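You operate a simulated robot arm through the tools that you are given. There is no shell and no other tool. Be economical: measure what you need, move in short steps, check, and stop when the job is done.

Carry out the task below with a simulated robot arm. There is one attempt and no reset: what you move stays moved.

TASK
Pile some things up. At the end: the brown wooden block is on the green tray; the silver grease can from the kitting table is on the side table, with the black gauge from there on top of it and the white suction cup on top of that; whatever was shut is shut again. Leave all else as you found it, and nothing knocked over.

It is judged by the outcome, as a careful person would: the job done as asked, and still so three seconds after it is handed in. It fails if anything else is knocked over, pushed out of place, dropped, spilled or broken.

THE ROBOT
A 7-joint arm with a two-finger parallel gripper, fixed in place. Base frame: the origin is at the foot of the arm, x ahead of it, y to its left, z up; the work surface is at about z = 0.08. Lengths are in m, angles in degrees, forces in N, time in s.
With the tool pointing down near the work surface it reaches from about 0.2 to 0.6 m from the base axis. Its first joint turns from -66.0 to 66.0 degrees. Payload 2.6 kg.
Tool frame: the origin (TCP) lies between the finger pads and is the grasp point; the fingertips stand 0.03 m ahead of it; z points along the fingers, y is the line along which they close. The gripper opens to 0.094 m. The fingers are 0.028 m wide and 0.01 m thick; the gripper's body (0.05 by 0.096 m) begins 0.055 m behind the TCP.
Orientation is told as [roll, pitch, yaw] about the base's x, y, z axes, in that order, counted from this pose: with the fingers straight down and closing along the base's y, the tool's x points along the base's -x, its y along +y and its z along -z.

THE INTERFACE
- The arm moves only by the tool send_rows. Its argument "commands" is a list of rows, each a list of 6 numbers: the shift along the base's x, y, z in m, then the turn, a rotation vector about the base's x, y, z in degrees. In form: [[tx, ty, tz, wx, wy, wz], ...]. A call has 1 to 10 rows; each row is the pose to reach, as a shift and turn from the pose commanded when the call began. "grip" is the gripper command, from -1 (fully open) to 1 (shut), values between in proportion, set as the call begins (left out, the last holds). A row lasts 0.2 s, in which the tool goes at most 0.05 m and 8.6 degrees; a call with a longer step from one row to the next is refused whole, and so is a gripper value outside its range. A pose out of reach is approached as far as the arm can. The call stops where the force on the tool passes 40 N (or 10 N more than at its start, if that is more) or the arm is blocked; 0.2 s more then pass. The fingers move at their own pace (about 0.072 m/s each) and stop on an object; they squeeze with about 27 N. The grip force told is the motor's: it shows also when the fingers shut on nothing. Time passes only in rows, and 0.2 s behind the last, so rows that repeat a pose let the fingers close. It gives the time, the measured TCP pose, the force on the tool (base axes), the opening and the grip force at its end, in the units of the frame above (readings bear some noise).
- Cameras (640 x 400 px; columns grow to the right, rows downward): "scene" is fixed at [-0.01, 0.4407, 0.5221]; the picture's right is [-0.98, -0.20, 0.00], its down [-0.18, 0.89, -0.41] and it looks along [0.08, -0.40, -0.91] (base axes); focal length 214 px, centre (320, 200). "wrist" rides on the gripper at [-0.037, 0, -0.058] in the tool frame; the picture's right is [0.00, -1.00, 0.00], its down [0.97, 0.00, -0.24] and it looks along [0.24, 0.00, 0.97] (tool axes); focal length 218 px, centre (320, 200).
- grab_frame(camera): a new picture of that camera. No time passes.
- point_at(camera, pixels): for up to 12 pixels [column, row] of the newest picture of that camera ("zoom" is the newest enlarged one), the place [x, y, z] in the base frame of the surface seen there, good to about 0.002 m. No time passes.
- close_up(camera, box): a new picture of the part [left, top, right, bottom] of that camera's present view, enlarged. No time passes.
- finish_job(): hands the job in; it is judged then, once.

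Work in short steps. Measure before you move; look again where a grasp or a placing could have gone wrong, and mend it. You have 80 turns and 46 pictures in all, those below and enlarged ones among them. Open the gripper and draw the arm clear of the work before you hand the job in, unless the task says otherwise; then end with one line.

The tools are called as name(argument=value, ...) on one line, values as JSON. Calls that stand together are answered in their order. send_rows: Moves the arm, as the interface text tells. Its arguments: {"type":"object","properties":{"commands":{"type":"array","items":{"type":"array","items":{"type":"number"}}},"grip":{"type":"number"}},"required":["commands"]} The other tools are called the same way: grab_frame (camera) takes a picture; point_at (camera, pixels) gives the place of the surface under pixels of a picture; close_up (camera, box) takes an enlarged picture of a part of a camera's view; finish_job () hands the job in.

At the start:

```text
time: 0.0
eef_pos: [0.3434, 0.0666, 0.3725]
ee_rot: [0.1, 0.0, 0.0]
wrist_force: [-0.2, 0.2, -0.8]
gripper_width: 0.0939
grasp_force: 0.0
```

scene: 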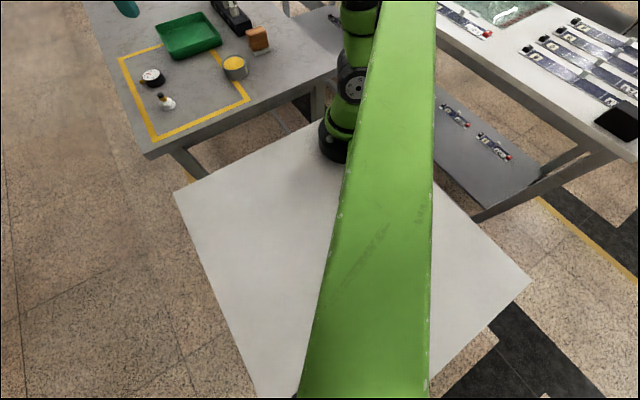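
wrist: 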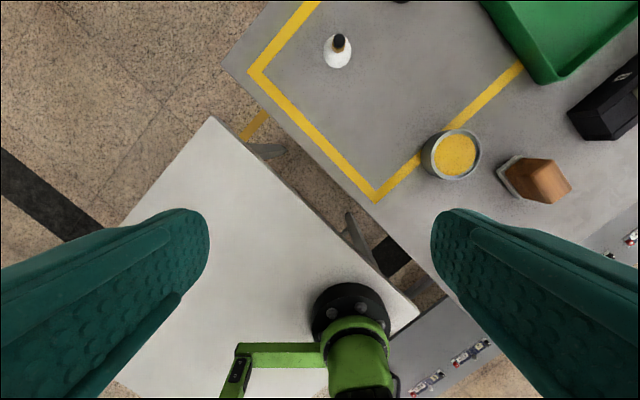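

The pictures show a grey table with tray, gauge (150,77), suction cup (165,102), can (235,66) and block (258,38). I look closer and measure first.

close_up(camera="scene", box=[80, 0, 340, 160])

close_up(camera="scene", box=[400, 0, 640, 230])

point_at(camera="scene", pixels=[[150, 72], [165, 95], [235, 62], [258, 33], [190, 38], [190, 90], [245, 220], [450, 270], [490, 180], [600, 60], [230, 15], [290, 80]])

point_at(camera="wrist", pixels=[[338, 40], [335, 58], [455, 152], [545, 175], [505, 172], [580, 30], [610, 110], [320, 130], [200, 250], [215, 118], [415, 305], [420, 220]])

```text
2.46 times, centred on (210, 80) of scene
```

zoom: 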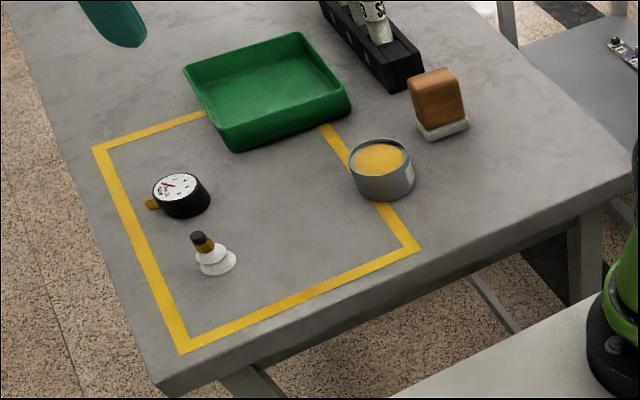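

```text
1.74 times, centred on (520, 115) of scene
```

zoom: 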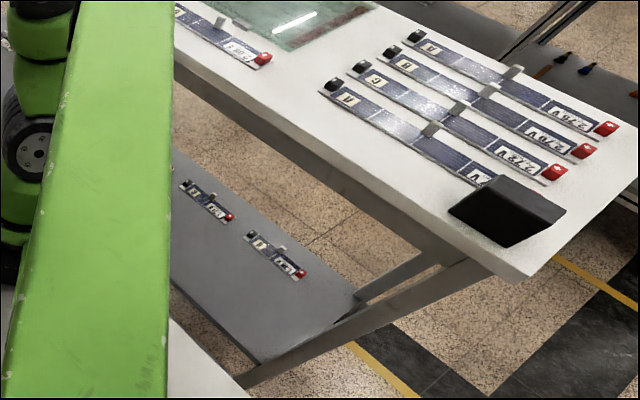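

```text
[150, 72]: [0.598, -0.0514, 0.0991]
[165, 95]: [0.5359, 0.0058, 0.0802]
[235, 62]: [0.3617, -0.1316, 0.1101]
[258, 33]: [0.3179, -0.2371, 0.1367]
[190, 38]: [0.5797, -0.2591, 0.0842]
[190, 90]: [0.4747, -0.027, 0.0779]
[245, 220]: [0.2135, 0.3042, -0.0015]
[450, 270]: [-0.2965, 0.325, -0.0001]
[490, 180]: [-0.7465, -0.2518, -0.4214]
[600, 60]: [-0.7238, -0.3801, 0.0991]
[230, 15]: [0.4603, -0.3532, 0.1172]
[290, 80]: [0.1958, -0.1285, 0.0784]
```

```text
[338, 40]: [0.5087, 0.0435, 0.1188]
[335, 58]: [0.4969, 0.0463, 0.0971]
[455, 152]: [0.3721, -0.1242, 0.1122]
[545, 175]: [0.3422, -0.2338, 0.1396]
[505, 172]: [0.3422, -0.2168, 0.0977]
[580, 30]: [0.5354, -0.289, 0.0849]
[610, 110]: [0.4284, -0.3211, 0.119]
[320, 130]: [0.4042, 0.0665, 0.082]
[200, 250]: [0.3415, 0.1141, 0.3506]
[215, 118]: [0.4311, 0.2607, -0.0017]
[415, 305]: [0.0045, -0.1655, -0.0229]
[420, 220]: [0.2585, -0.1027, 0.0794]
```

The white plate around the arm's foot lies at z≈0, the grey kitting table at 0.08. I need to find the "side table" and anything shut, so I raise the arm and look around.

send_rows(commands=[[0, -0.04, 0.01, 0, 0, 0], [0, -0.08, 0.02, 0, 0, 0], [0, -0.12, 0.03, 0, 0, 0], [0, -0.16, 0.04, 0, 0, 0], [0, -0.2, 0.05, 0, 0, 0], [0, -0.24, 0.05, 0, 0, 0]])

grab_frame(camera="wrist")

grab_frame(camera="scene")

```text
time: 1.4
eef_pos: [0.3376, -0.1754, 0.4238]
ee_rot: [0.0, 0.0, 0.0]
wrist_force: [0.7, 0.5, 0.2]
gripper_width: 0.0941
grasp_force: 0.1
```

```text
41 pictures are left
```

wrist: 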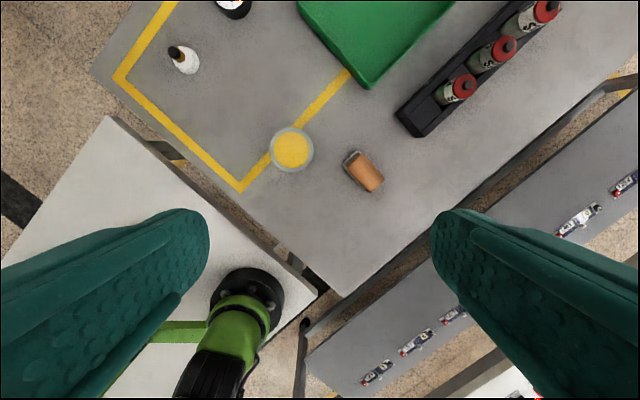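

```text
40 pictures are left
```

scene: 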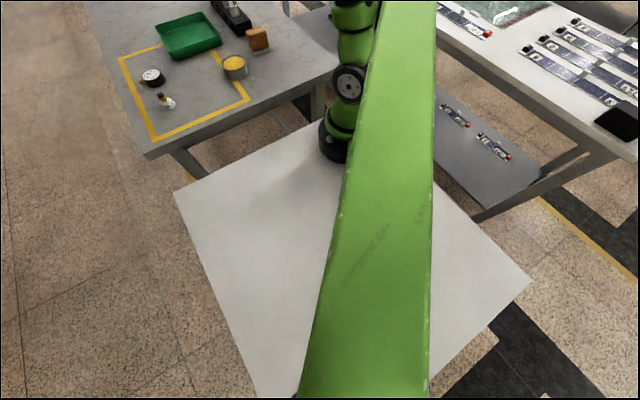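

I check heights of the surfaces to the right of the kitting table and tilt to look farther out.

point_at(camera="wrist", pixels=[[390, 320], [550, 190], [490, 385], [600, 90], [355, 155], [370, 175], [365, 165], [345, 175], [470, 85], [465, 45], [110, 200], [400, 135]])

send_rows(commands=[[0, -0.01, 0.01, 8, 0, 0], [0, -0.02, 0.02, 16, 0, 0], [0, -0.03, 0.02, 24, 0, 0], [0, -0.03, 0.02, 32, 0, 0], [0, -0.03, 0.02, 40, 0, 0]])

grab_frame(camera="wrist")

```text
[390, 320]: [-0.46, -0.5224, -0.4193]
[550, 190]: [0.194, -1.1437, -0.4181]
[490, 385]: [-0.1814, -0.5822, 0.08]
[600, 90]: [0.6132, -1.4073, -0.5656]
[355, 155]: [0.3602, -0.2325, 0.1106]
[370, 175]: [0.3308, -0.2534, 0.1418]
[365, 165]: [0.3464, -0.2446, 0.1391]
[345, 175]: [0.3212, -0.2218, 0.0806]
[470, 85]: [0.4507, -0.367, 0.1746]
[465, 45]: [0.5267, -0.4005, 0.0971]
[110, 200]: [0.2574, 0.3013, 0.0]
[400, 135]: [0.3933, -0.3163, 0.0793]
```

```text
time: 2.6
eef_pos: [0.3448, -0.1794, 0.4054]
ee_rot: [40.1, -0.2, -0.1]
wrist_force: [1.1, -0.5, -0.9]
gripper_width: 0.0939
grasp_force: 0.0
out of reach, approached as far as the arm can: row 2, 3, 4, 5
```

```text
39 pictures are left
```

wrist: 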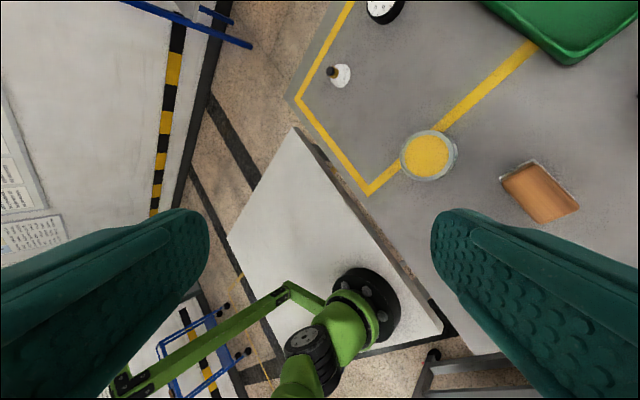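

Left side shows only floor beyond the white table at z≈0. Now look to the right.

send_rows(commands=[[0, 0, 0, -8, 0, 0], [0, 0, 0, -16, 0, 0], [0, 0, 0, -24, 0, 0], [0, 0, 0, -32, 0, 0], [0, 0, 0, -40, 0, 0], [0, 0, 0, -48, 0, 0], [0, 0, 0, -56, 0, 0], [0, 0, 0, -64, 0, 0], [0, 0, 0, -72, 0, 0], [0, 0, 0, -80, 0, 0]])

grab_frame(camera="wrist")

```text
time: 4.8
eef_pos: [0.3464, -0.1783, 0.4086]
ee_rot: [-40.2, -0.1, 0.0]
wrist_force: [0.4, -0.4, 0.7]
gripper_width: 0.0945
grasp_force: 0.0
```

```text
38 pictures are left
```

wrist: 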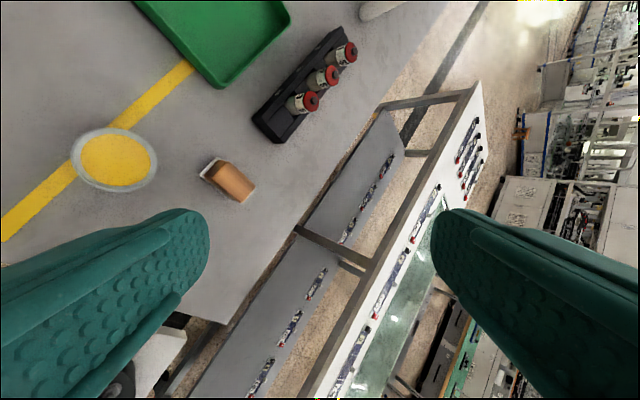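

I measure the edge of the right-hand bench and the object at (378,8), then look ahead over the far part of the kitting table.

point_at(camera="wrist", pixels=[[345, 370], [395, 270], [440, 180], [470, 110], [378, 8], [230, 182], [212, 165]])

send_rows(commands=[[0, 0, 0, 8, 0, 0], [0, 0, 0, 16, 0, 0], [0, 0, 0, 24, 0, 0], [0, 0, 0, 32, 0, 0], [0, 0.03, 0, 40, 0, 0], [0, 0.07, 0, 40, -8, 0], [0, 0.1, 0, 40, -16, 0], [0, 0.13, 0, 40, -24, 0], [0, 0.16, 0, 40, -32, 0]])

grab_frame(camera="wrist")

```text
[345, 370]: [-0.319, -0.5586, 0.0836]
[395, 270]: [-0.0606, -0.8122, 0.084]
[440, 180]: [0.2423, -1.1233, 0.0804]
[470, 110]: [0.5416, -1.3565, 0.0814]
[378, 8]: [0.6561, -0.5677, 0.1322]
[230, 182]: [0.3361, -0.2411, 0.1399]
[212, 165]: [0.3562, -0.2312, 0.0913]
```

```text
time: 6.8
eef_pos: [0.3483, -0.0202, 0.4078]
ee_rot: [4.3, -29.3, -12.2]
wrist_force: [0.8, 0.0, -0.7]
gripper_width: 0.0941
grasp_force: 0.1
```

```text
37 pictures are left
```

wrist: 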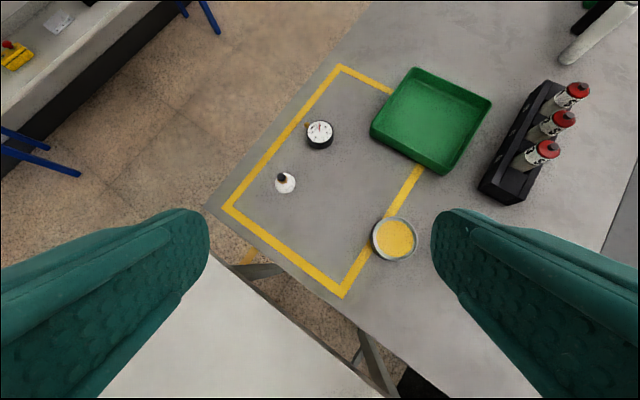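

No other table in reach, and nothing shut is visible: the white table (z≈0) at the arm's foot is the side table, and the right-hand bench is out of reach. I level the tool and go over the block for a close look.

send_rows(commands=[[0, -0.04, 0, -0.3, 7.4, 2.7], [0, -0.08, 0, -0.55, 14.8, 5.4], [0, -0.12, -0.02, -0.8, 22.2, 8.1], [0, -0.16, -0.05, -1.1, 29.6, 10.8], [-0.01, -0.2, -0.08, -1.1, 29.6, 10.8], [-0.011, -0.223, -0.12, -1.1, 29.6, 10.8]])

grab_frame(camera="wrist")

close_up(camera="scene", box=[200, 0, 320, 75])

```text
refused: row 5 steps farther than a row can; nothing moved
```

```text
36 pictures are left
```

wrist: 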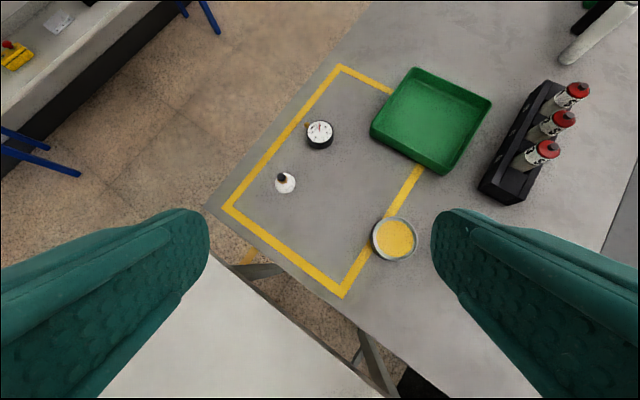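

```text
5.33 times, centred on (260, 38) of scene
```

zoom: 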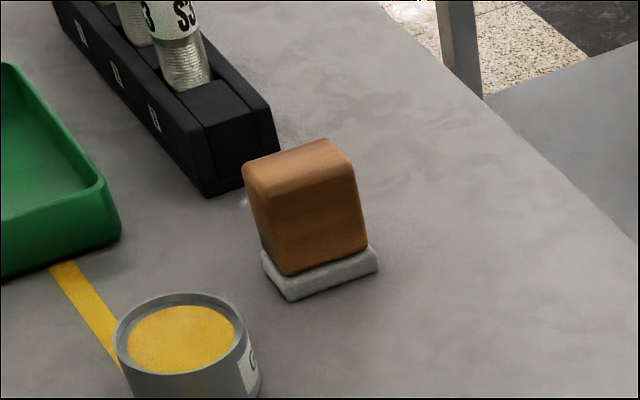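

The block stands on a thin grey pad. Resend with shorter steps.

send_rows(commands=[[0, -0.03, 0, -0.3, 7.4, 2.7], [0, -0.065, -0.01, -0.55, 14.8, 5.4], [0, -0.1, -0.02, -0.8, 22.2, 8.1], [0, -0.135, -0.04, -1.1, 29.6, 10.8], [-0.005, -0.17, -0.065, -1.1, 29.6, 10.8], [-0.011, -0.2, -0.095, -1.1, 29.6, 10.8], [-0.011, -0.223, -0.128, -1.1, 29.6, 10.8]])

grab_frame(camera="wrist")

```text
time: 8.4
eef_pos: [0.3354, -0.2422, 0.2826]
ee_rot: [-0.1, 0.1, 0.2]
wrist_force: [0.3, 0.1, 0.1]
gripper_width: 0.0939
grasp_force: 0.1
```

```text
34 pictures are left
```

wrist: 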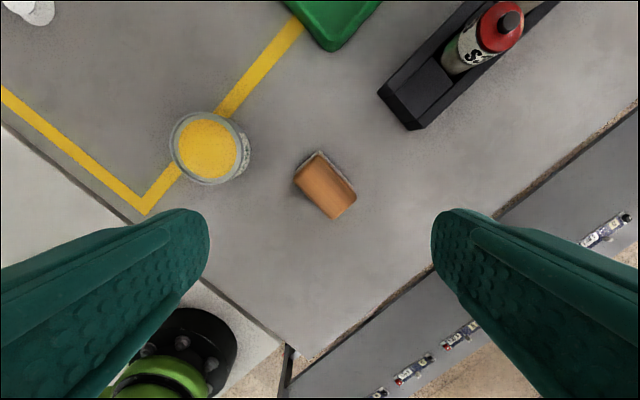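

close_up(camera="wrist", box=[260, 130, 388, 230])

point_at(camera="wrist", pixels=[[297, 182], [331, 217], [356, 196], [321, 158], [325, 186], [208, 148], [174, 145], [244, 145], [210, 115], [310, 20], [415, 122], [382, 92]])

```text
4.00 times, centred on (324, 180) of wrist
```

zoom: 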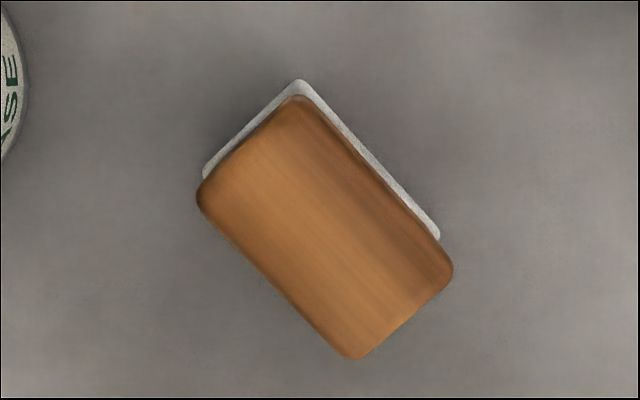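

```text
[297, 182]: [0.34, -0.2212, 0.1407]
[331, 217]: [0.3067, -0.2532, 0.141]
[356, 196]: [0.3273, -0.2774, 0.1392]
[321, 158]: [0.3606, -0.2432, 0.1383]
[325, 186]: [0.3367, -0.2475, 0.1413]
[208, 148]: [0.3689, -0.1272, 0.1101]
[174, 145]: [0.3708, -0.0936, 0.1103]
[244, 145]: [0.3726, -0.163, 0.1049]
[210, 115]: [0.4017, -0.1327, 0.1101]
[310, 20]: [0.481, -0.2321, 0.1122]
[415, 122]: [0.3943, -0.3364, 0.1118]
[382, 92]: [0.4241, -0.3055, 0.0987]
```

I map the tray with the scene camera while turning above the block to align the fingers across its short side (yaw +42°), centre (0.334,-0.249).

close_up(camera="scene", box=[140, 0, 236, 60])

send_rows(commands=[[0, 0, -0.01, 0, 0, 8.4], [0, -0.002, -0.02, 0, 0, 16.8], [0, -0.004, -0.03, 0, 0, 25.2], [-0.001, -0.006, -0.05, 0, 0, 33.6], [-0.001, -0.0066, -0.08, 0, 0, 42]])

grab_frame(camera="wrist")

```text
6.67 times, centred on (188, 30) of scene
```

zoom: 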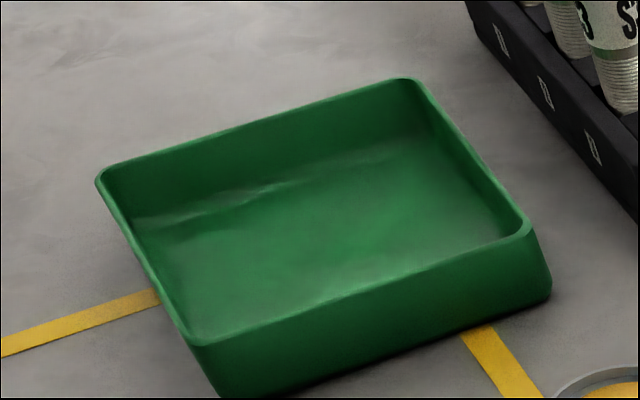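

```text
time: 9.6
eef_pos: [0.3332, -0.25, 0.1978]
ee_rot: [-0.1, 0.2, 42.2]
wrist_force: [-0.4, -0.3, 0.0]
gripper_width: 0.0942
grasp_force: 0.1
```

```text
31 pictures are left
```

wrist: 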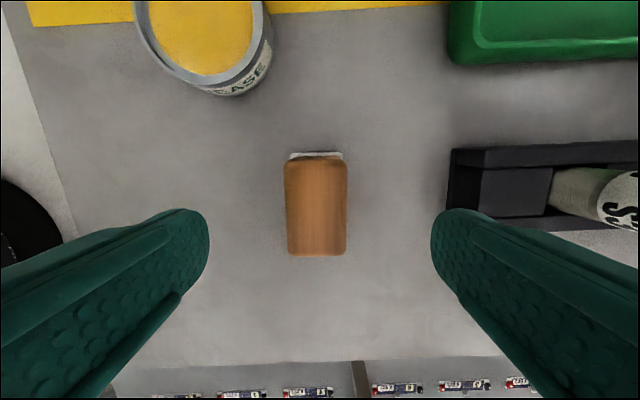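

Alignment is good (block centred at column ~316). I measure the tray and block ends.

point_at(camera="zoom", pixels=[[200, 330], [165, 240], [110, 175], [205, 342], [528, 228], [510, 245], [400, 82], [400, 150], [350, 220], [400, 250], [300, 290], [470, 220]])

point_at(camera="wrist", pixels=[[316, 165], [316, 248], [289, 205], [344, 205], [205, 85], [455, 210], [500, 60]])

```text
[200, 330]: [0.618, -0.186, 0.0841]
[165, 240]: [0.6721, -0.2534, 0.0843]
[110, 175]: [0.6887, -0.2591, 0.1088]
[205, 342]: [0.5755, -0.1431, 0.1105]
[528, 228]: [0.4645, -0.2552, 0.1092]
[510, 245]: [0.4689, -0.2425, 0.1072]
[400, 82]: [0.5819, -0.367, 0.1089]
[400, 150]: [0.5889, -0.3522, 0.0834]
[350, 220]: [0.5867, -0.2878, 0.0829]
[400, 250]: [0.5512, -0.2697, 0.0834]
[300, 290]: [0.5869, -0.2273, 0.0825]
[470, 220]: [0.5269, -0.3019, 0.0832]
```

```text
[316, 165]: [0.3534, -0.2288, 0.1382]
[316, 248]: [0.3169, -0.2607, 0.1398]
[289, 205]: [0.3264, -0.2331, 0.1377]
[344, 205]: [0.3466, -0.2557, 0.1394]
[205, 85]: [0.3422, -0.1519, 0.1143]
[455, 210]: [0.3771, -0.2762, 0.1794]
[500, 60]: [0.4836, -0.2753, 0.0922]
```

Block centre ≈ (0.335,-0.245). Descend to TCP z 0.130 (tips just above the pad), then close.

send_rows(commands=[[0.002, 0.005, -0.03, 0, 0, 0], [0.002, 0.005, -0.055, 0, 0, 0], [0.002, 0.005, -0.068, 0, 0, 0]])

send_rows(commands=[[0, 0, 0, 0, 0, 0], [0, 0, 0, 0, 0, 0], [0, 0, 0, 0, 0, 0], [0, 0, 0, 0, 0, 0]], grip=1)

send_rows(commands=[[0, 0, 0.004, 0, 0, 0], [0, 0, 0.01, 0, 0, 0], [0, 0, 0.02, 0, 0, 0]])

close_up(camera="scene", box=[200, 0, 320, 75])

```text
time: 10.4
eef_pos: [0.3371, -0.2453, 0.1323]
ee_rot: [-0.1, 0.2, 42.2]
wrist_force: [0.7, 0.6, -0.4]
gripper_width: 0.094
grasp_force: 0.1
```

```text
time: 11.4
eef_pos: [0.3366, -0.2448, 0.1303]
ee_rot: [0.0, 0.1, 42.1]
wrist_force: [-0.6, 0.1, 0.1]
gripper_width: 0.0398
grasp_force: 26.8
```

```text
time: 12.2
eef_pos: [0.3374, -0.2438, 0.1531]
ee_rot: [0.0, 0.0, 42.1]
wrist_force: [-0.8, 0.4, 0.1]
gripper_width: 0.0397
grasp_force: 27.3
```

```text
5.33 times, centred on (260, 38) of scene
```

zoom: 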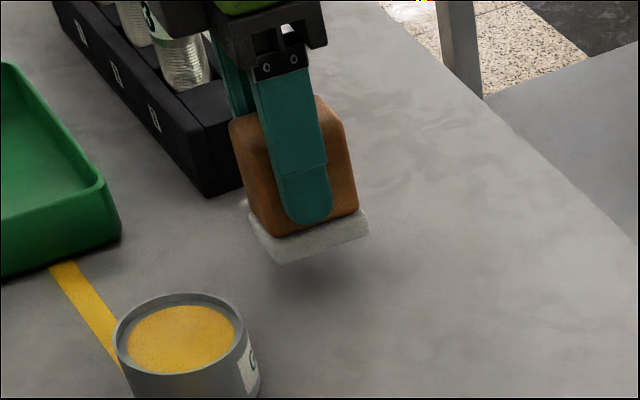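

The pad is part of the block and lifts with it. Carry it over the tray's near part (0.543,-0.255).

send_rows(commands=[[0, 0, 0.045, 0, 0, 0], [0, 0, 0.085, 0, 0, 0], [0.04, 0, 0.09, 0, 0, 0], [0.08, 0, 0.09, 0, 0, 0], [0.12, -0.005, 0.09, 0, 0, 0], [0.16, -0.01, 0.09, 0, 0, 0], [0.19, -0.01, 0.08, 0, 0, 0], [0.206, -0.011, 0.06, 0, 0, 0]])

grab_frame(camera="wrist")

close_up(camera="scene", box=[140, 0, 260, 75])

```text
time: 14.0
eef_pos: [0.5375, -0.2408, 0.2118]
ee_rot: [0.0, 0.1, 42.1]
wrist_force: [0.5, 0.4, -0.9]
gripper_width: 0.0399
grasp_force: 27.5
out of reach, approached as far as the arm can: row 8
```

```text
29 pictures are left
```

wrist: 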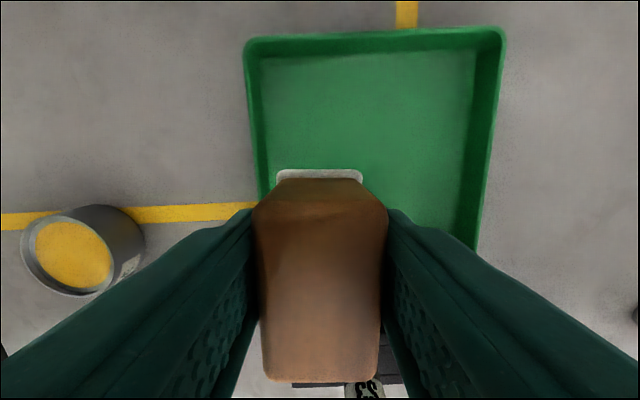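

```text
5.33 times, centred on (200, 38) of scene
```

zoom: 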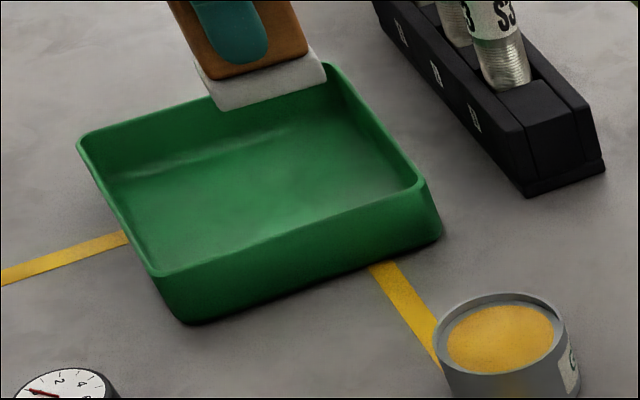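

The arm stopped slightly short, at (0.5375,-0.241). I shift toward (0.537,-0.259), away from the left tray wall, while lowering a little, and read the pose.

send_rows(commands=[[-0.003, -0.009, -0.01, 0, 0, 0], [-0.003, -0.018, -0.025, 0, 0, 0], [-0.003, -0.018, -0.035, 0, 0, 0]])

```text
time: 14.8
eef_pos: [0.5346, -0.2608, 0.1759]
ee_rot: [-0.2, 0.0, 42.1]
wrist_force: [-0.1, -0.4, -1.1]
gripper_width: 0.0397
grasp_force: 27.2
```

At (0.5346,-0.2608): right place. Lower to near the tray floor (TCP ≈0.135).

send_rows(commands=[[0, 0, -0.02, 0, 0, 0], [0, 0, -0.035, 0, 0, 0], [0, 0, -0.038, 0, 0, 0], [0, 0, -0.041, 0, 0, 0], [0, 0, -0.041, 0, 0, 0]])

close_up(camera="scene", box=[140, 0, 260, 75])

```text
time: 16.0
eef_pos: [0.5351, -0.2597, 0.1357]
ee_rot: [-0.3, 0.1, 42.1]
wrist_force: [-1.9, 1.1, 10.2]
gripper_width: 0.0398
grasp_force: 27.4
```

```text
5.33 times, centred on (200, 38) of scene
```

zoom: 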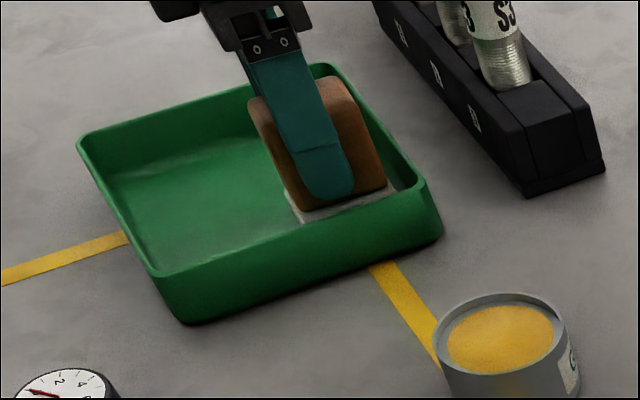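

Block stands flat in the tray with 10 N contact. Open only partly (≈0.055) to spare the tray wall, then rise.

send_rows(commands=[[0, 0, 0.001, 0, 0, 0], [0, 0, 0.001, 0, 0, 0], [0, 0, 0.001, 0, 0, 0]], grip=-0.17)

send_rows(commands=[[0, 0, 0.02, 0, 0, 0], [0, 0, 0.05, 0, 0, 0], [0, 0, 0.08, 0, 0, 0], [-0.03, 0.03, 0.1, 0, 0, 0], [-0.06, 0.06, 0.11, 0, 0, 0], [-0.09, 0.09, 0.12, 0, 0, 0]])

grab_frame(camera="wrist")

close_up(camera="scene", box=[110, 0, 270, 125])

```text
time: 16.8
eef_pos: [0.534, -0.2594, 0.1347]
ee_rot: [-0.2, 0.2, 42.1]
wrist_force: [-0.4, -0.9, -0.7]
gripper_width: 0.0552
grasp_force: 0.0
```

```text
time: 18.2
eef_pos: [0.5207, -0.2162, 0.278]
ee_rot: [-0.1, 0.2, 42.1]
wrist_force: [0.5, 0.9, 0.4]
gripper_width: 0.0548
grasp_force: 0.1
out of reach, approached as far as the arm can: row 3, 4, 5, 6
```

```text
26 pictures are left
```

wrist: 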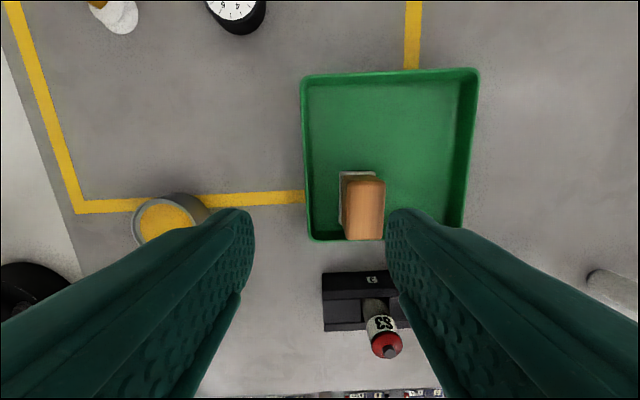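

```text
3.20 times, centred on (190, 62) of scene
```

zoom: 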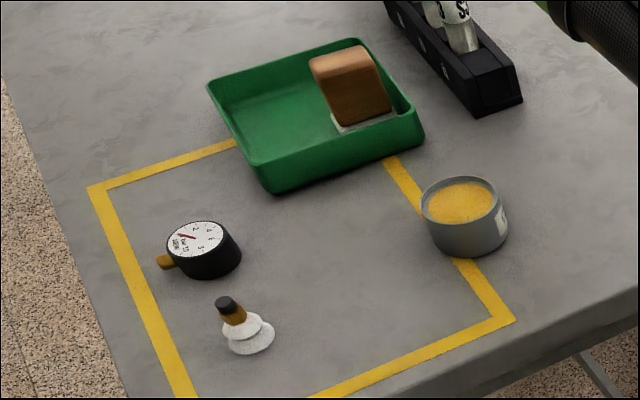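

Block is in the tray, upright. Now fly over the can at about (0.366,-0.128), turning back to yaw 0, gripper open.

send_rows(commands=[[-0.03, 0.015, 0, 0, 0, -8.4], [-0.06, 0.03, 0, 0, 0, -16.8], [-0.09, 0.045, 0, 0, 0, -25.2], [-0.12, 0.06, 0, 0, 0, -33.6], [-0.145, 0.078, 0, 0, 0, -42], [-0.155, 0.088, -0.03, 0, 0, -42]], grip=-1)

grab_frame(camera="wrist")

```text
time: 19.6
eef_pos: [0.3704, -0.1222, 0.245]
ee_rot: [-0.1, 0.0, 0.1]
wrist_force: [-0.2, -0.7, 0.0]
gripper_width: 0.094
grasp_force: 0.0
out of reach, approached as far as the arm can: row 1, 2, 3
```

```text
24 pictures are left
```

wrist: 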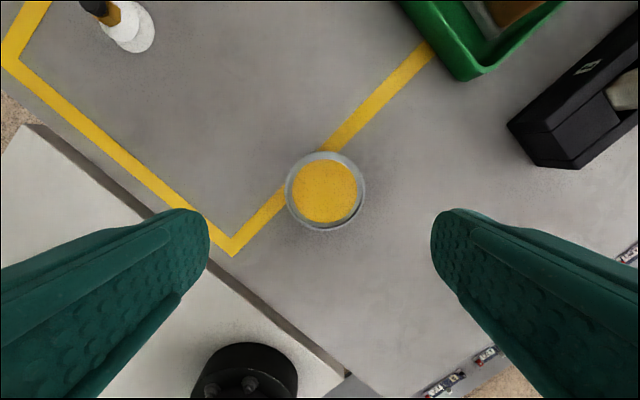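

point_at(camera="wrist", pixels=[[288, 191], [362, 191], [326, 154], [326, 229], [325, 192], [295, 170], [200, 280], [120, 250], [60, 200], [140, 330], [35, 155], [123, 27]])

close_up(camera="wrist", box=[277, 142, 373, 242])

```text
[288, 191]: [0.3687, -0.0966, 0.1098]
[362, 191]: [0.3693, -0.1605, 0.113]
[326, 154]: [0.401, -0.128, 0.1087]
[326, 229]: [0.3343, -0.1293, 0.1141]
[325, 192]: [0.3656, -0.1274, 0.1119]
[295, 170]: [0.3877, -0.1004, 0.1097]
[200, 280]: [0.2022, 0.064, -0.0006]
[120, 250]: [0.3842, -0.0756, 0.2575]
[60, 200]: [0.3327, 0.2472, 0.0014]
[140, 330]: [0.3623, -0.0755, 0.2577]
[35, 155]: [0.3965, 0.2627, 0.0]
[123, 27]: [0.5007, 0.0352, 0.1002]
```

```text
4.00 times, centred on (325, 192) of wrist
```

zoom: 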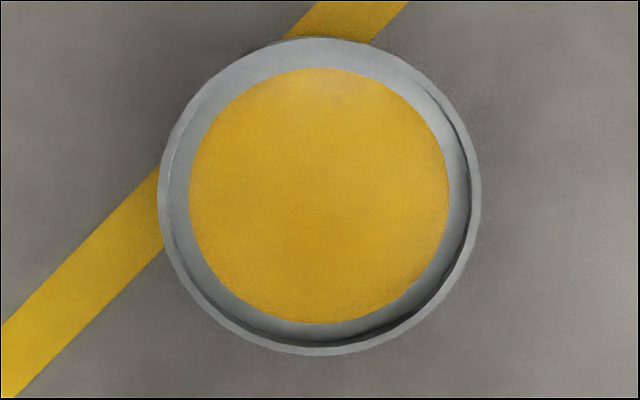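

Can: centre (0.3675,-0.1285), diameter ≈0.066, top 0.113. Lower so the tips sit just above the bench and grip.

send_rows(commands=[[-0.003, -0.006, -0.04, 0, 0, 0], [-0.003, -0.0063, -0.08, 0, 0, 0], [-0.003, -0.0063, -0.115, 0, 0, 0], [-0.003, -0.0063, -0.132, 0, 0, 0], [-0.003, -0.0063, -0.132, 0, 0, 0]])

send_rows(commands=[[0, 0, 0, 0, 0, 0], [0, 0, 0, 0, 0, 0], [0, 0, 0, 0, 0, 0]], grip=1)

send_rows(commands=[[0, 0, 0.01, 0, 0, 0], [0, 0, 0.03, 0, 0, 0], [0, 0, 0.07, 0, 0, 0], [0, 0, 0.11, 0, 0, 0]])

grab_frame(camera="scene")

```text
time: 20.8
eef_pos: [0.3672, -0.1299, 0.1174]
ee_rot: [-0.2, 0.1, 0.1]
wrist_force: [0.2, 0.9, -0.5]
gripper_width: 0.0942
grasp_force: 0.0
```

```text
time: 21.6
eef_pos: [0.3671, -0.1285, 0.1183]
ee_rot: [-0.1, 0.1, 0.2]
wrist_force: [-1.0, 1.9, 5.8]
gripper_width: 0.0722
grasp_force: 26.5
```

```text
time: 22.6
eef_pos: [0.3688, -0.1291, 0.2273]
ee_rot: [0.0, 0.1, 0.1]
wrist_force: [0.2, -0.5, -2.3]
gripper_width: 0.0714
grasp_force: 26.7
```

```text
22 pictures are left
```

scene: 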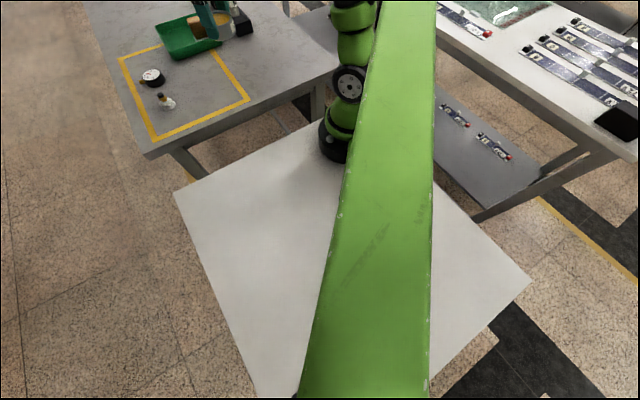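

The can is held. Carry it over to the white side table at (0.25,0.24).

send_rows(commands=[[-0.012, 0.041, 0, 0, 0, 0], [-0.025, 0.082, 0, 0, 0, 0], [-0.038, 0.123, 0, 0, 0, 0], [-0.052, 0.164, 0, 0, 0, 0], [-0.066, 0.205, 0, 0, 0, 0], [-0.08, 0.246, 0, 0, 0, 0], [-0.093, 0.287, 0, 0, 0, 0], [-0.106, 0.328, 0, 0, 0, 0], [-0.119, 0.369, -0.01, 0, 0, 0]])

send_rows(commands=[[0, 0, -0.04, 0, 0, 0], [0, 0, -0.08, 0, 0, 0], [0, 0, -0.12, 0, 0, 0], [0, 0, -0.145, 0, 0, 0], [0, 0, -0.155, 0, 0, 0], [0, 0, -0.155, 0, 0, 0]])

grab_frame(camera="scene")

```text
time: 24.6
eef_pos: [0.2472, 0.2406, 0.2176]
ee_rot: [-0.1, 0.2, 0.1]
wrist_force: [0.3, -0.9, -1.9]
gripper_width: 0.0714
grasp_force: 26.9
```

```text
time: 26.0
eef_pos: [0.2444, 0.2368, 0.0637]
ee_rot: [0.0, 0.2, 0.1]
wrist_force: [-1.5, -0.4, -3.2]
gripper_width: 0.0714
grasp_force: 27.2
```

```text
21 pictures are left
```

scene: 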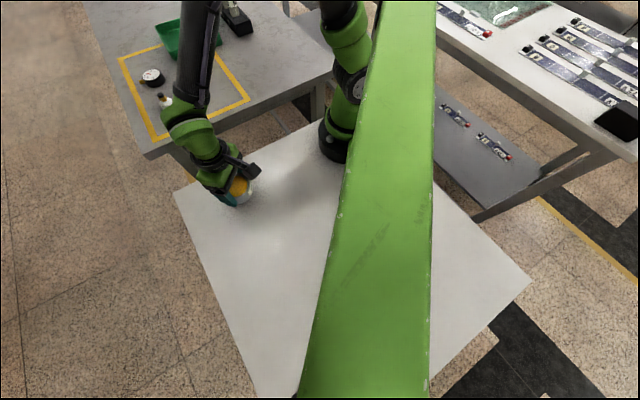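

Lower gently until contact.

send_rows(commands=[[0, 0, -0.01, 0, 0, 0], [0, 0, -0.018, 0, 0, 0], [0, 0, -0.022, 0, 0, 0], [0, 0, -0.024, 0, 0, 0], [0, 0, -0.024, 0, 0, 0]])

```text
time: 27.2
eef_pos: [0.2442, 0.2382, 0.0383]
ee_rot: [-0.1, 0.1, 0.1]
wrist_force: [0.0, 0.0, -3.6]
gripper_width: 0.0715
grasp_force: 26.6
```

send_rows(commands=[[0, 0, -0.001, 0, 0, 0], [0, 0, -0.002, 0, 0, 0], [0, 0, -0.002, 0, 0, 0]])

close_up(camera="scene", box=[170, 110, 290, 230])

```text
time: 28.0
eef_pos: [0.245, 0.2386, 0.0388]
ee_rot: [0.0, 0.1, 0.1]
wrist_force: [-5.5, -3.0, 12.4]
gripper_width: 0.0716
grasp_force: 27.0
```

```text
3.33 times, centred on (230, 170) of scene
```

zoom: 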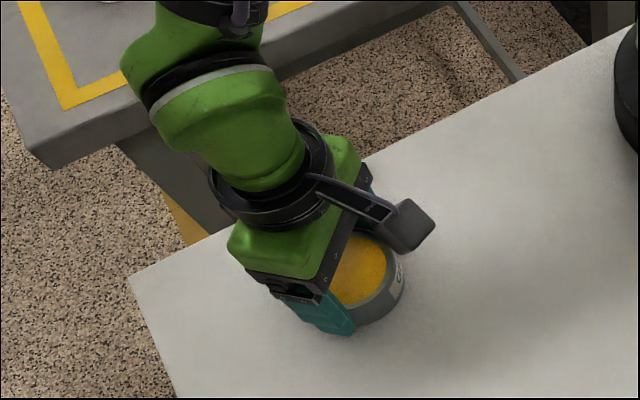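

Contact made (12 N). Release, rise, and check.

send_rows(commands=[[0, 0, 0.001, 0, 0, 0], [0, 0, 0.001, 0, 0, 0], [0, 0, 0.001, 0, 0, 0]], grip=-1)

send_rows(commands=[[0, 0, 0.03, 0, 0, 0], [0, 0, 0.075, 0, 0, 0], [0, 0, 0.12, 0, 0, 0], [0, 0, 0.165, 0, 0, 0], [0, 0, 0.2, 0, 0, 0]])

grab_frame(camera="wrist")

```text
time: 28.8
eef_pos: [0.2446, 0.2382, 0.0387]
ee_rot: [0.0, 0.3, 0.1]
wrist_force: [-0.2, -0.5, 0.4]
gripper_width: 0.0943
grasp_force: 0.1
```

```text
time: 30.0
eef_pos: [0.2467, 0.2378, 0.2372]
ee_rot: [0.0, 0.2, 0.0]
wrist_force: [0.1, -0.4, -0.3]
gripper_width: 0.094
grasp_force: 0.1
```

```text
19 pictures are left
```

wrist: 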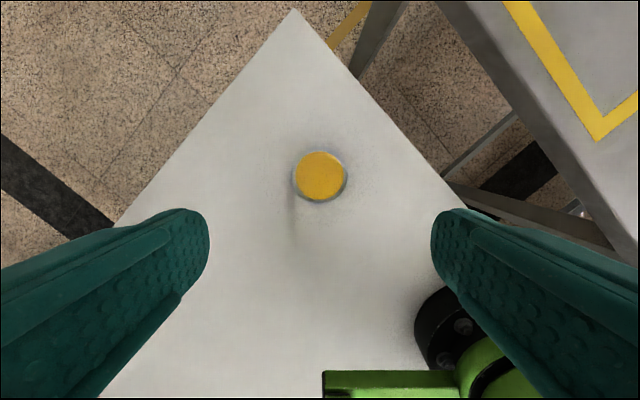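

Can stands on the side table. Measure it, then fly toward the gauge, stopping short at a viewing place.

point_at(camera="wrist", pixels=[[294, 176], [346, 176], [320, 153], [320, 199], [320, 176], [345, 182], [320, 225]])

send_rows(commands=[[0.033, -0.03, 0.005, 0, 0, 0], [0.066, -0.06, 0.01, 0, 0, 0], [0.1, -0.09, 0.015, 0, 0, 0], [0.133, -0.12, 0.02, 0, 0, 0], [0.166, -0.15, 0.02, 0, 0, 0], [0.2, -0.18, 0.02, 0, 0, 0], [0.233, -0.21, 0.02, 0, 0, 0], [0.26, -0.24, 0.01, 0, 0, 0], [0.28, -0.25, 0, 0, 0, 0]])

grab_frame(camera="wrist")

```text
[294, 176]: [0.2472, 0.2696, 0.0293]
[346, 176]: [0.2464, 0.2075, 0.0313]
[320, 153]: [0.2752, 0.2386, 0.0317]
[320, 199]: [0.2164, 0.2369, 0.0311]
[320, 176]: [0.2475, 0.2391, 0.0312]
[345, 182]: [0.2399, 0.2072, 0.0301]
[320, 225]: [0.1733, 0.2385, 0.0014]
```

```text
time: 32.0
eef_pos: [0.5239, -0.0099, 0.2366]
ee_rot: [-0.2, 0.0, 0.1]
wrist_force: [0.0, 0.4, 0.7]
gripper_width: 0.094
grasp_force: 0.1
```

```text
18 pictures are left
```

wrist: 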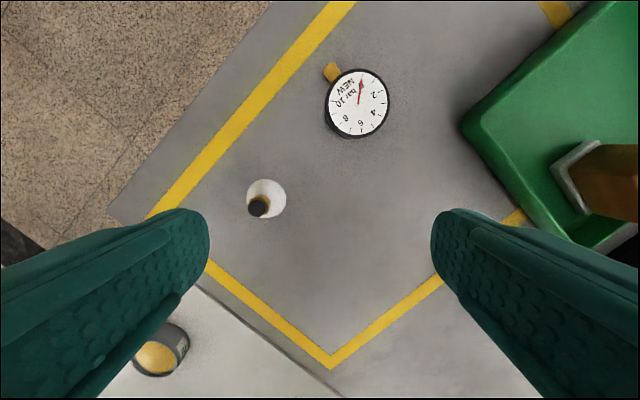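

point_at(camera="wrist", pixels=[[358, 103], [329, 100], [387, 103], [359, 72], [358, 136], [330, 72], [327, 118], [266, 180], [284, 205], [250, 188], [259, 206], [335, 66]])

close_up(camera="wrist", box=[230, 40, 410, 230])

close_up(camera="scene", box=[130, 55, 194, 119])

```text
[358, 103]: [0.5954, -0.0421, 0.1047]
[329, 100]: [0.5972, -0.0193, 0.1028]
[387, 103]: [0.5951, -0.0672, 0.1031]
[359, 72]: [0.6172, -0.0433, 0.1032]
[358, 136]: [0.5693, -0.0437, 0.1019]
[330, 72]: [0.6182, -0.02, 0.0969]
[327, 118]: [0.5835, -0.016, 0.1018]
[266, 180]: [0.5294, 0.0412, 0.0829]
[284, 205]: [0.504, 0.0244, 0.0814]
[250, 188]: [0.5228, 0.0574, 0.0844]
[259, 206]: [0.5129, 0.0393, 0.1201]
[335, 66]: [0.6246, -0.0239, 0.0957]
```

```text
2.11 times, centred on (320, 135) of wrist
```

zoom: 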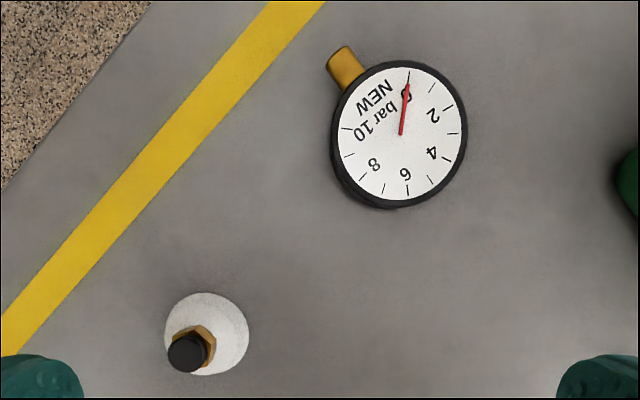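

```text
6.25 times, centred on (162, 87) of scene
```

zoom: 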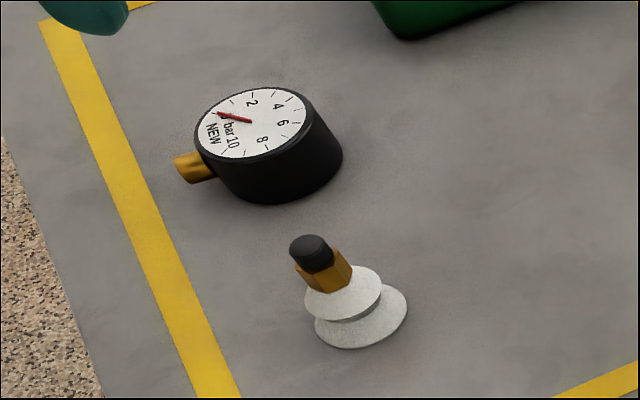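

Gauge: centre (0.5945,-0.0432), Ø≈0.05, top 0.103, stem toward +x+y. I'll grip across it with yaw +30°, clear of the stem.

send_rows(commands=[[0.02, -0.015, -0.01, 0, 0, 7.5], [0.045, -0.033, -0.03, 0, 0, 15], [0.06, -0.033, -0.05, 0, 0, 22.5], [0.0706, -0.0333, -0.075, 0, 0, 30], [0.0706, -0.0333, -0.085, 0, 0, 30]])

grab_frame(camera="wrist")

```text
time: 33.2
eef_pos: [0.5977, -0.0436, 0.1515]
ee_rot: [-0.1, 0.1, 30.3]
wrist_force: [-0.7, 0.2, -0.7]
gripper_width: 0.0939
grasp_force: 0.0
```

```text
15 pictures are left
```

wrist: 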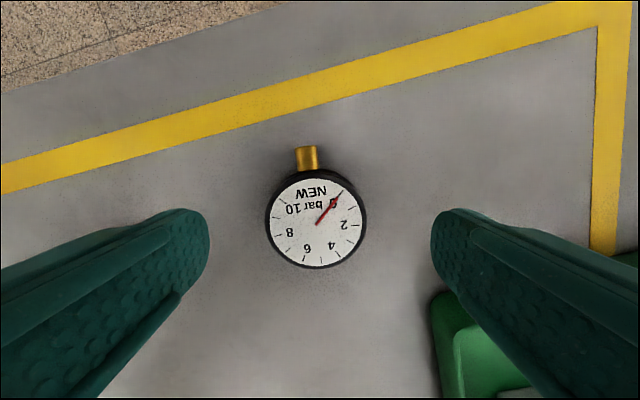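

Stem is straight ahead, gauge centred. Descend, grip, lift.

send_rows(commands=[[-0.003, 0, -0.02, 0, 0, 0], [-0.003, 0, -0.034, 0, 0, 0], [-0.003, 0, -0.037, 0, 0, 0], [-0.003, 0, -0.037, 0, 0, 0]])

send_rows(commands=[[0, 0, 0, 0, 0, 0], [0, 0, 0, 0, 0, 0], [0, 0, 0, 0, 0, 0], [0, 0, 0, 0, 0, 0]], grip=1)

send_rows(commands=[[0, 0, 0.01, 0, 0, 0], [0, 0, 0.03, 0, 0, 0], [0, 0, 0.05, 0, 0, 0]])

grab_frame(camera="wrist")

```text
time: 34.2
eef_pos: [0.5945, -0.0443, 0.1149]
ee_rot: [-0.1, 0.1, 30.0]
wrist_force: [0.7, -0.2, -0.6]
gripper_width: 0.0939
grasp_force: 0.1
```

```text
time: 35.2
eef_pos: [0.5942, -0.0438, 0.115]
ee_rot: [-0.1, 0.1, 30.2]
wrist_force: [0.5, 0.8, -0.3]
gripper_width: 0.0523
grasp_force: 27.4
```

```text
time: 36.0
eef_pos: [0.5956, -0.0433, 0.165]
ee_rot: [0.0, 0.3, 30.0]
wrist_force: [-0.3, -0.6, -0.8]
gripper_width: 0.0522
grasp_force: 27.1
```

```text
14 pictures are left
```

wrist: 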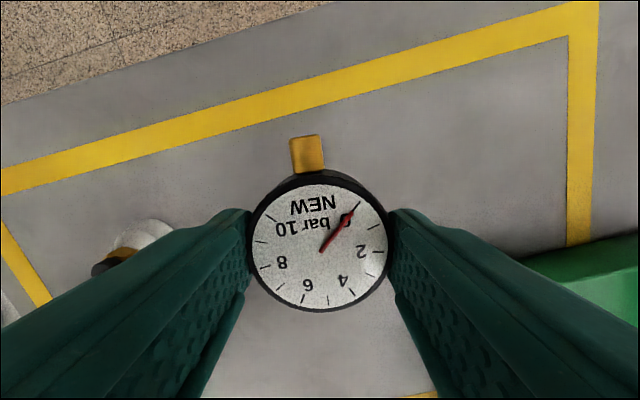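

Gauge is held level. Rise and carry it above the can at (0.2463,0.2385).

send_rows(commands=[[-0.03, 0.0, 0.035, 0, 0, 0], [-0.06, 0.01, 0.06, 0, 0, 0], [-0.09, 0.045, 0.06, 0, 0, 0], [-0.12, 0.08, 0.06, 0, 0, 0], [-0.15, 0.115, 0.06, 0, 0, 0], [-0.185, 0.145, 0.06, 0, 0, 0], [-0.22, 0.175, 0.05, 0, 0, 0], [-0.255, 0.205, 0.04, 0, 0, 0], [-0.29, 0.235, 0.03, 0, 0, 0], [-0.325, 0.265, 0.02, 0, 0, 0]])

send_rows(commands=[[-0.02, 0.015, -0.03, 0, 0, 0], [-0.023, 0.017, -0.06, 0, 0, 0], [-0.023, 0.017, -0.08, 0, 0, 0], [-0.023, 0.017, -0.08, 0, 0, 0]])

grab_frame(camera="wrist")

close_up(camera="scene", box=[190, 130, 290, 220])

```text
time: 38.2
eef_pos: [0.269, 0.2209, 0.1871]
ee_rot: [-0.1, 0.1, 30.2]
wrist_force: [0.3, 0.3, -0.7]
gripper_width: 0.0525
grasp_force: 26.9
```

```text
time: 39.2
eef_pos: [0.246, 0.2377, 0.105]
ee_rot: [0.0, 0.0, 30.1]
wrist_force: [0.2, 0.1, -0.5]
gripper_width: 0.0526
grasp_force: 26.8
```

```text
13 pictures are left
```

wrist: 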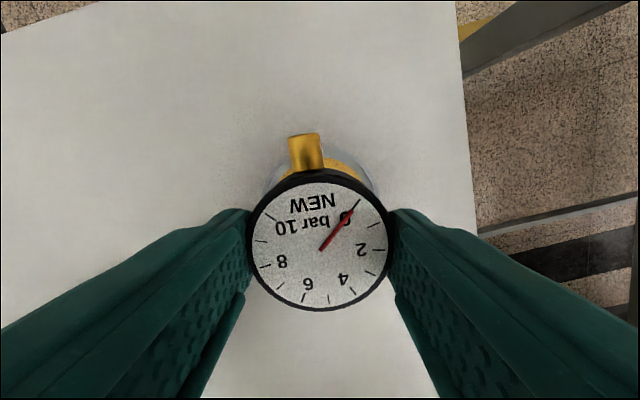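

```text
4.44 times, centred on (240, 175) of scene
```

zoom: 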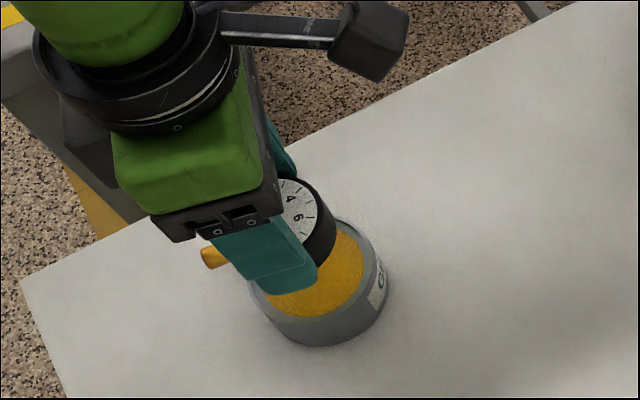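

Aligned above the can. Lower slowly until it touches (expected TCP ≈0.068).

send_rows(commands=[[0, 0, -0.015, 0, 0, 0], [0, 0, -0.028, 0, 0, 0], [0, 0, -0.033, 0, 0, 0], [0, 0, -0.035, 0, 0, 0], [0, 0, -0.035, 0, 0, 0]])

```text
time: 40.4
eef_pos: [0.2458, 0.2385, 0.0711]
ee_rot: [0.0, 0.0, 30.1]
wrist_force: [-0.2, -0.5, -0.2]
gripper_width: 0.0524
grasp_force: 27.1
```

send_rows(commands=[[0, 0, -0.001, 0, 0, 0], [0, 0, -0.002, 0, 0, 0], [0, 0, -0.002, 0, 0, 0]])

```text
time: 41.2
eef_pos: [0.2466, 0.2383, 0.069]
ee_rot: [-0.1, 0.1, 30.1]
wrist_force: [-0.6, 0.2, -1.2]
gripper_width: 0.052
grasp_force: 27.5
```

send_rows(commands=[[0, 0, -0.001, 0, 0, 0], [0, 0, -0.002, 0, 0, 0], [0, 0, -0.002, 0, 0, 0]])

```text
time: 42.0
eef_pos: [0.2455, 0.2382, 0.0677]
ee_rot: [0.0, 0.2, 30.1]
wrist_force: [0.6, -0.6, -1.5]
gripper_width: 0.0523
grasp_force: 26.9
```

Still no contact; continue by small steps.

send_rows(commands=[[0, 0, -0.001, 0, 0, 0], [0, 0, -0.0015, 0, 0, 0], [0, 0, -0.0015, 0, 0, 0]])

close_up(camera="scene", box=[210, 155, 270, 215])

```text
time: 42.8
eef_pos: [0.2457, 0.238, 0.0639]
ee_rot: [-0.1, 0.1, 30.0]
wrist_force: [1.0, 0.6, 1.7]
gripper_width: 0.0522
grasp_force: 26.8
```

```text
6.67 times, centred on (240, 185) of scene
```

zoom: 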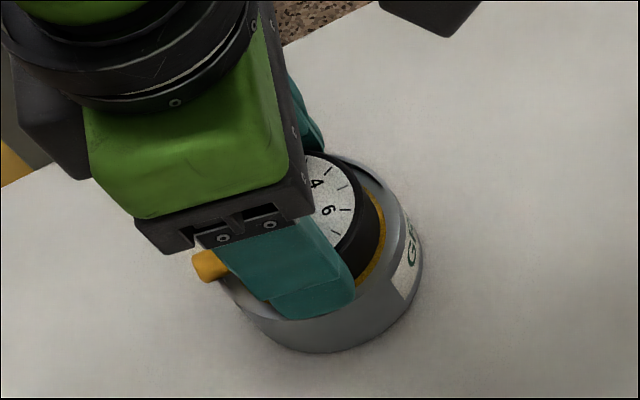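

Contact seems just beginning (force +1.7). One more millimetre.

send_rows(commands=[[0, 0, -0.001, 0, 0, 0], [0, 0, -0.001, 0, 0, 0]])

```text
time: 43.4
eef_pos: [0.2456, 0.2372, 0.0649]
ee_rot: [-0.1, 0.0, 30.0]
wrist_force: [-3.7, -4.1, 22.5]
gripper_width: 0.0523
grasp_force: 27.3
```

Firm contact. Ease up a millimetre, open, rise and inspect.

send_rows(commands=[[0, 0, 0.001, 0, 0, 0], [0, 0, 0.001, 0, 0, 0]])

send_rows(commands=[[0, 0, 0, 0, 0, 0], [0, 0, 0, 0, 0, 0], [0, 0, 0, 0, 0, 0]], grip=-0.6)

send_rows(commands=[[0, 0, 0.02, 0, 0, 0], [0, 0, 0.06, 0, 0, 0], [0, 0, 0.1, 0, 0, 0], [0, 0, 0.14, 0, 0, 0]])

grab_frame(camera="wrist")

close_up(camera="scene", box=[200, 145, 280, 215])

```text
time: 44.0
eef_pos: [0.2448, 0.2387, 0.0653]
ee_rot: [0.0, 0.1, 30.3]
wrist_force: [1.6, -0.1, 2.3]
gripper_width: 0.052
grasp_force: 26.5
```

```text
time: 44.8
eef_pos: [0.2451, 0.2377, 0.0659]
ee_rot: [-0.1, 0.0, 30.0]
wrist_force: [-0.2, -0.5, -0.1]
gripper_width: 0.075
grasp_force: 0.1
```

```text
time: 45.8
eef_pos: [0.2452, 0.2379, 0.2013]
ee_rot: [0.0, 0.2, 30.1]
wrist_force: [1.3, 0.1, 0.2]
gripper_width: 0.0754
grasp_force: 0.0
```

```text
10 pictures are left
```

wrist: 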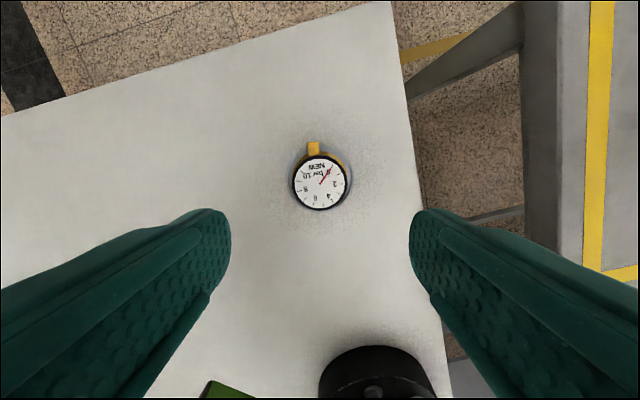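

```text
5.71 times, centred on (240, 180) of scene
```

zoom: 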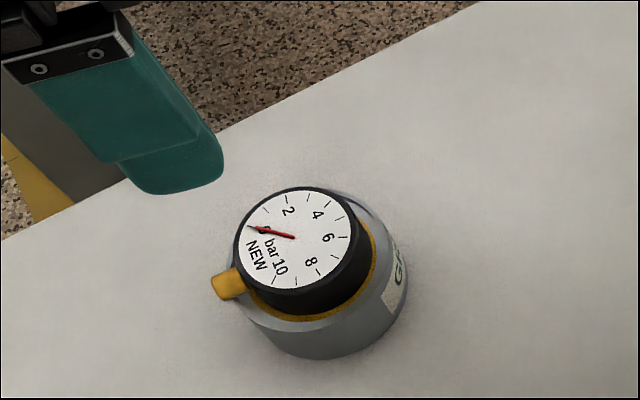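

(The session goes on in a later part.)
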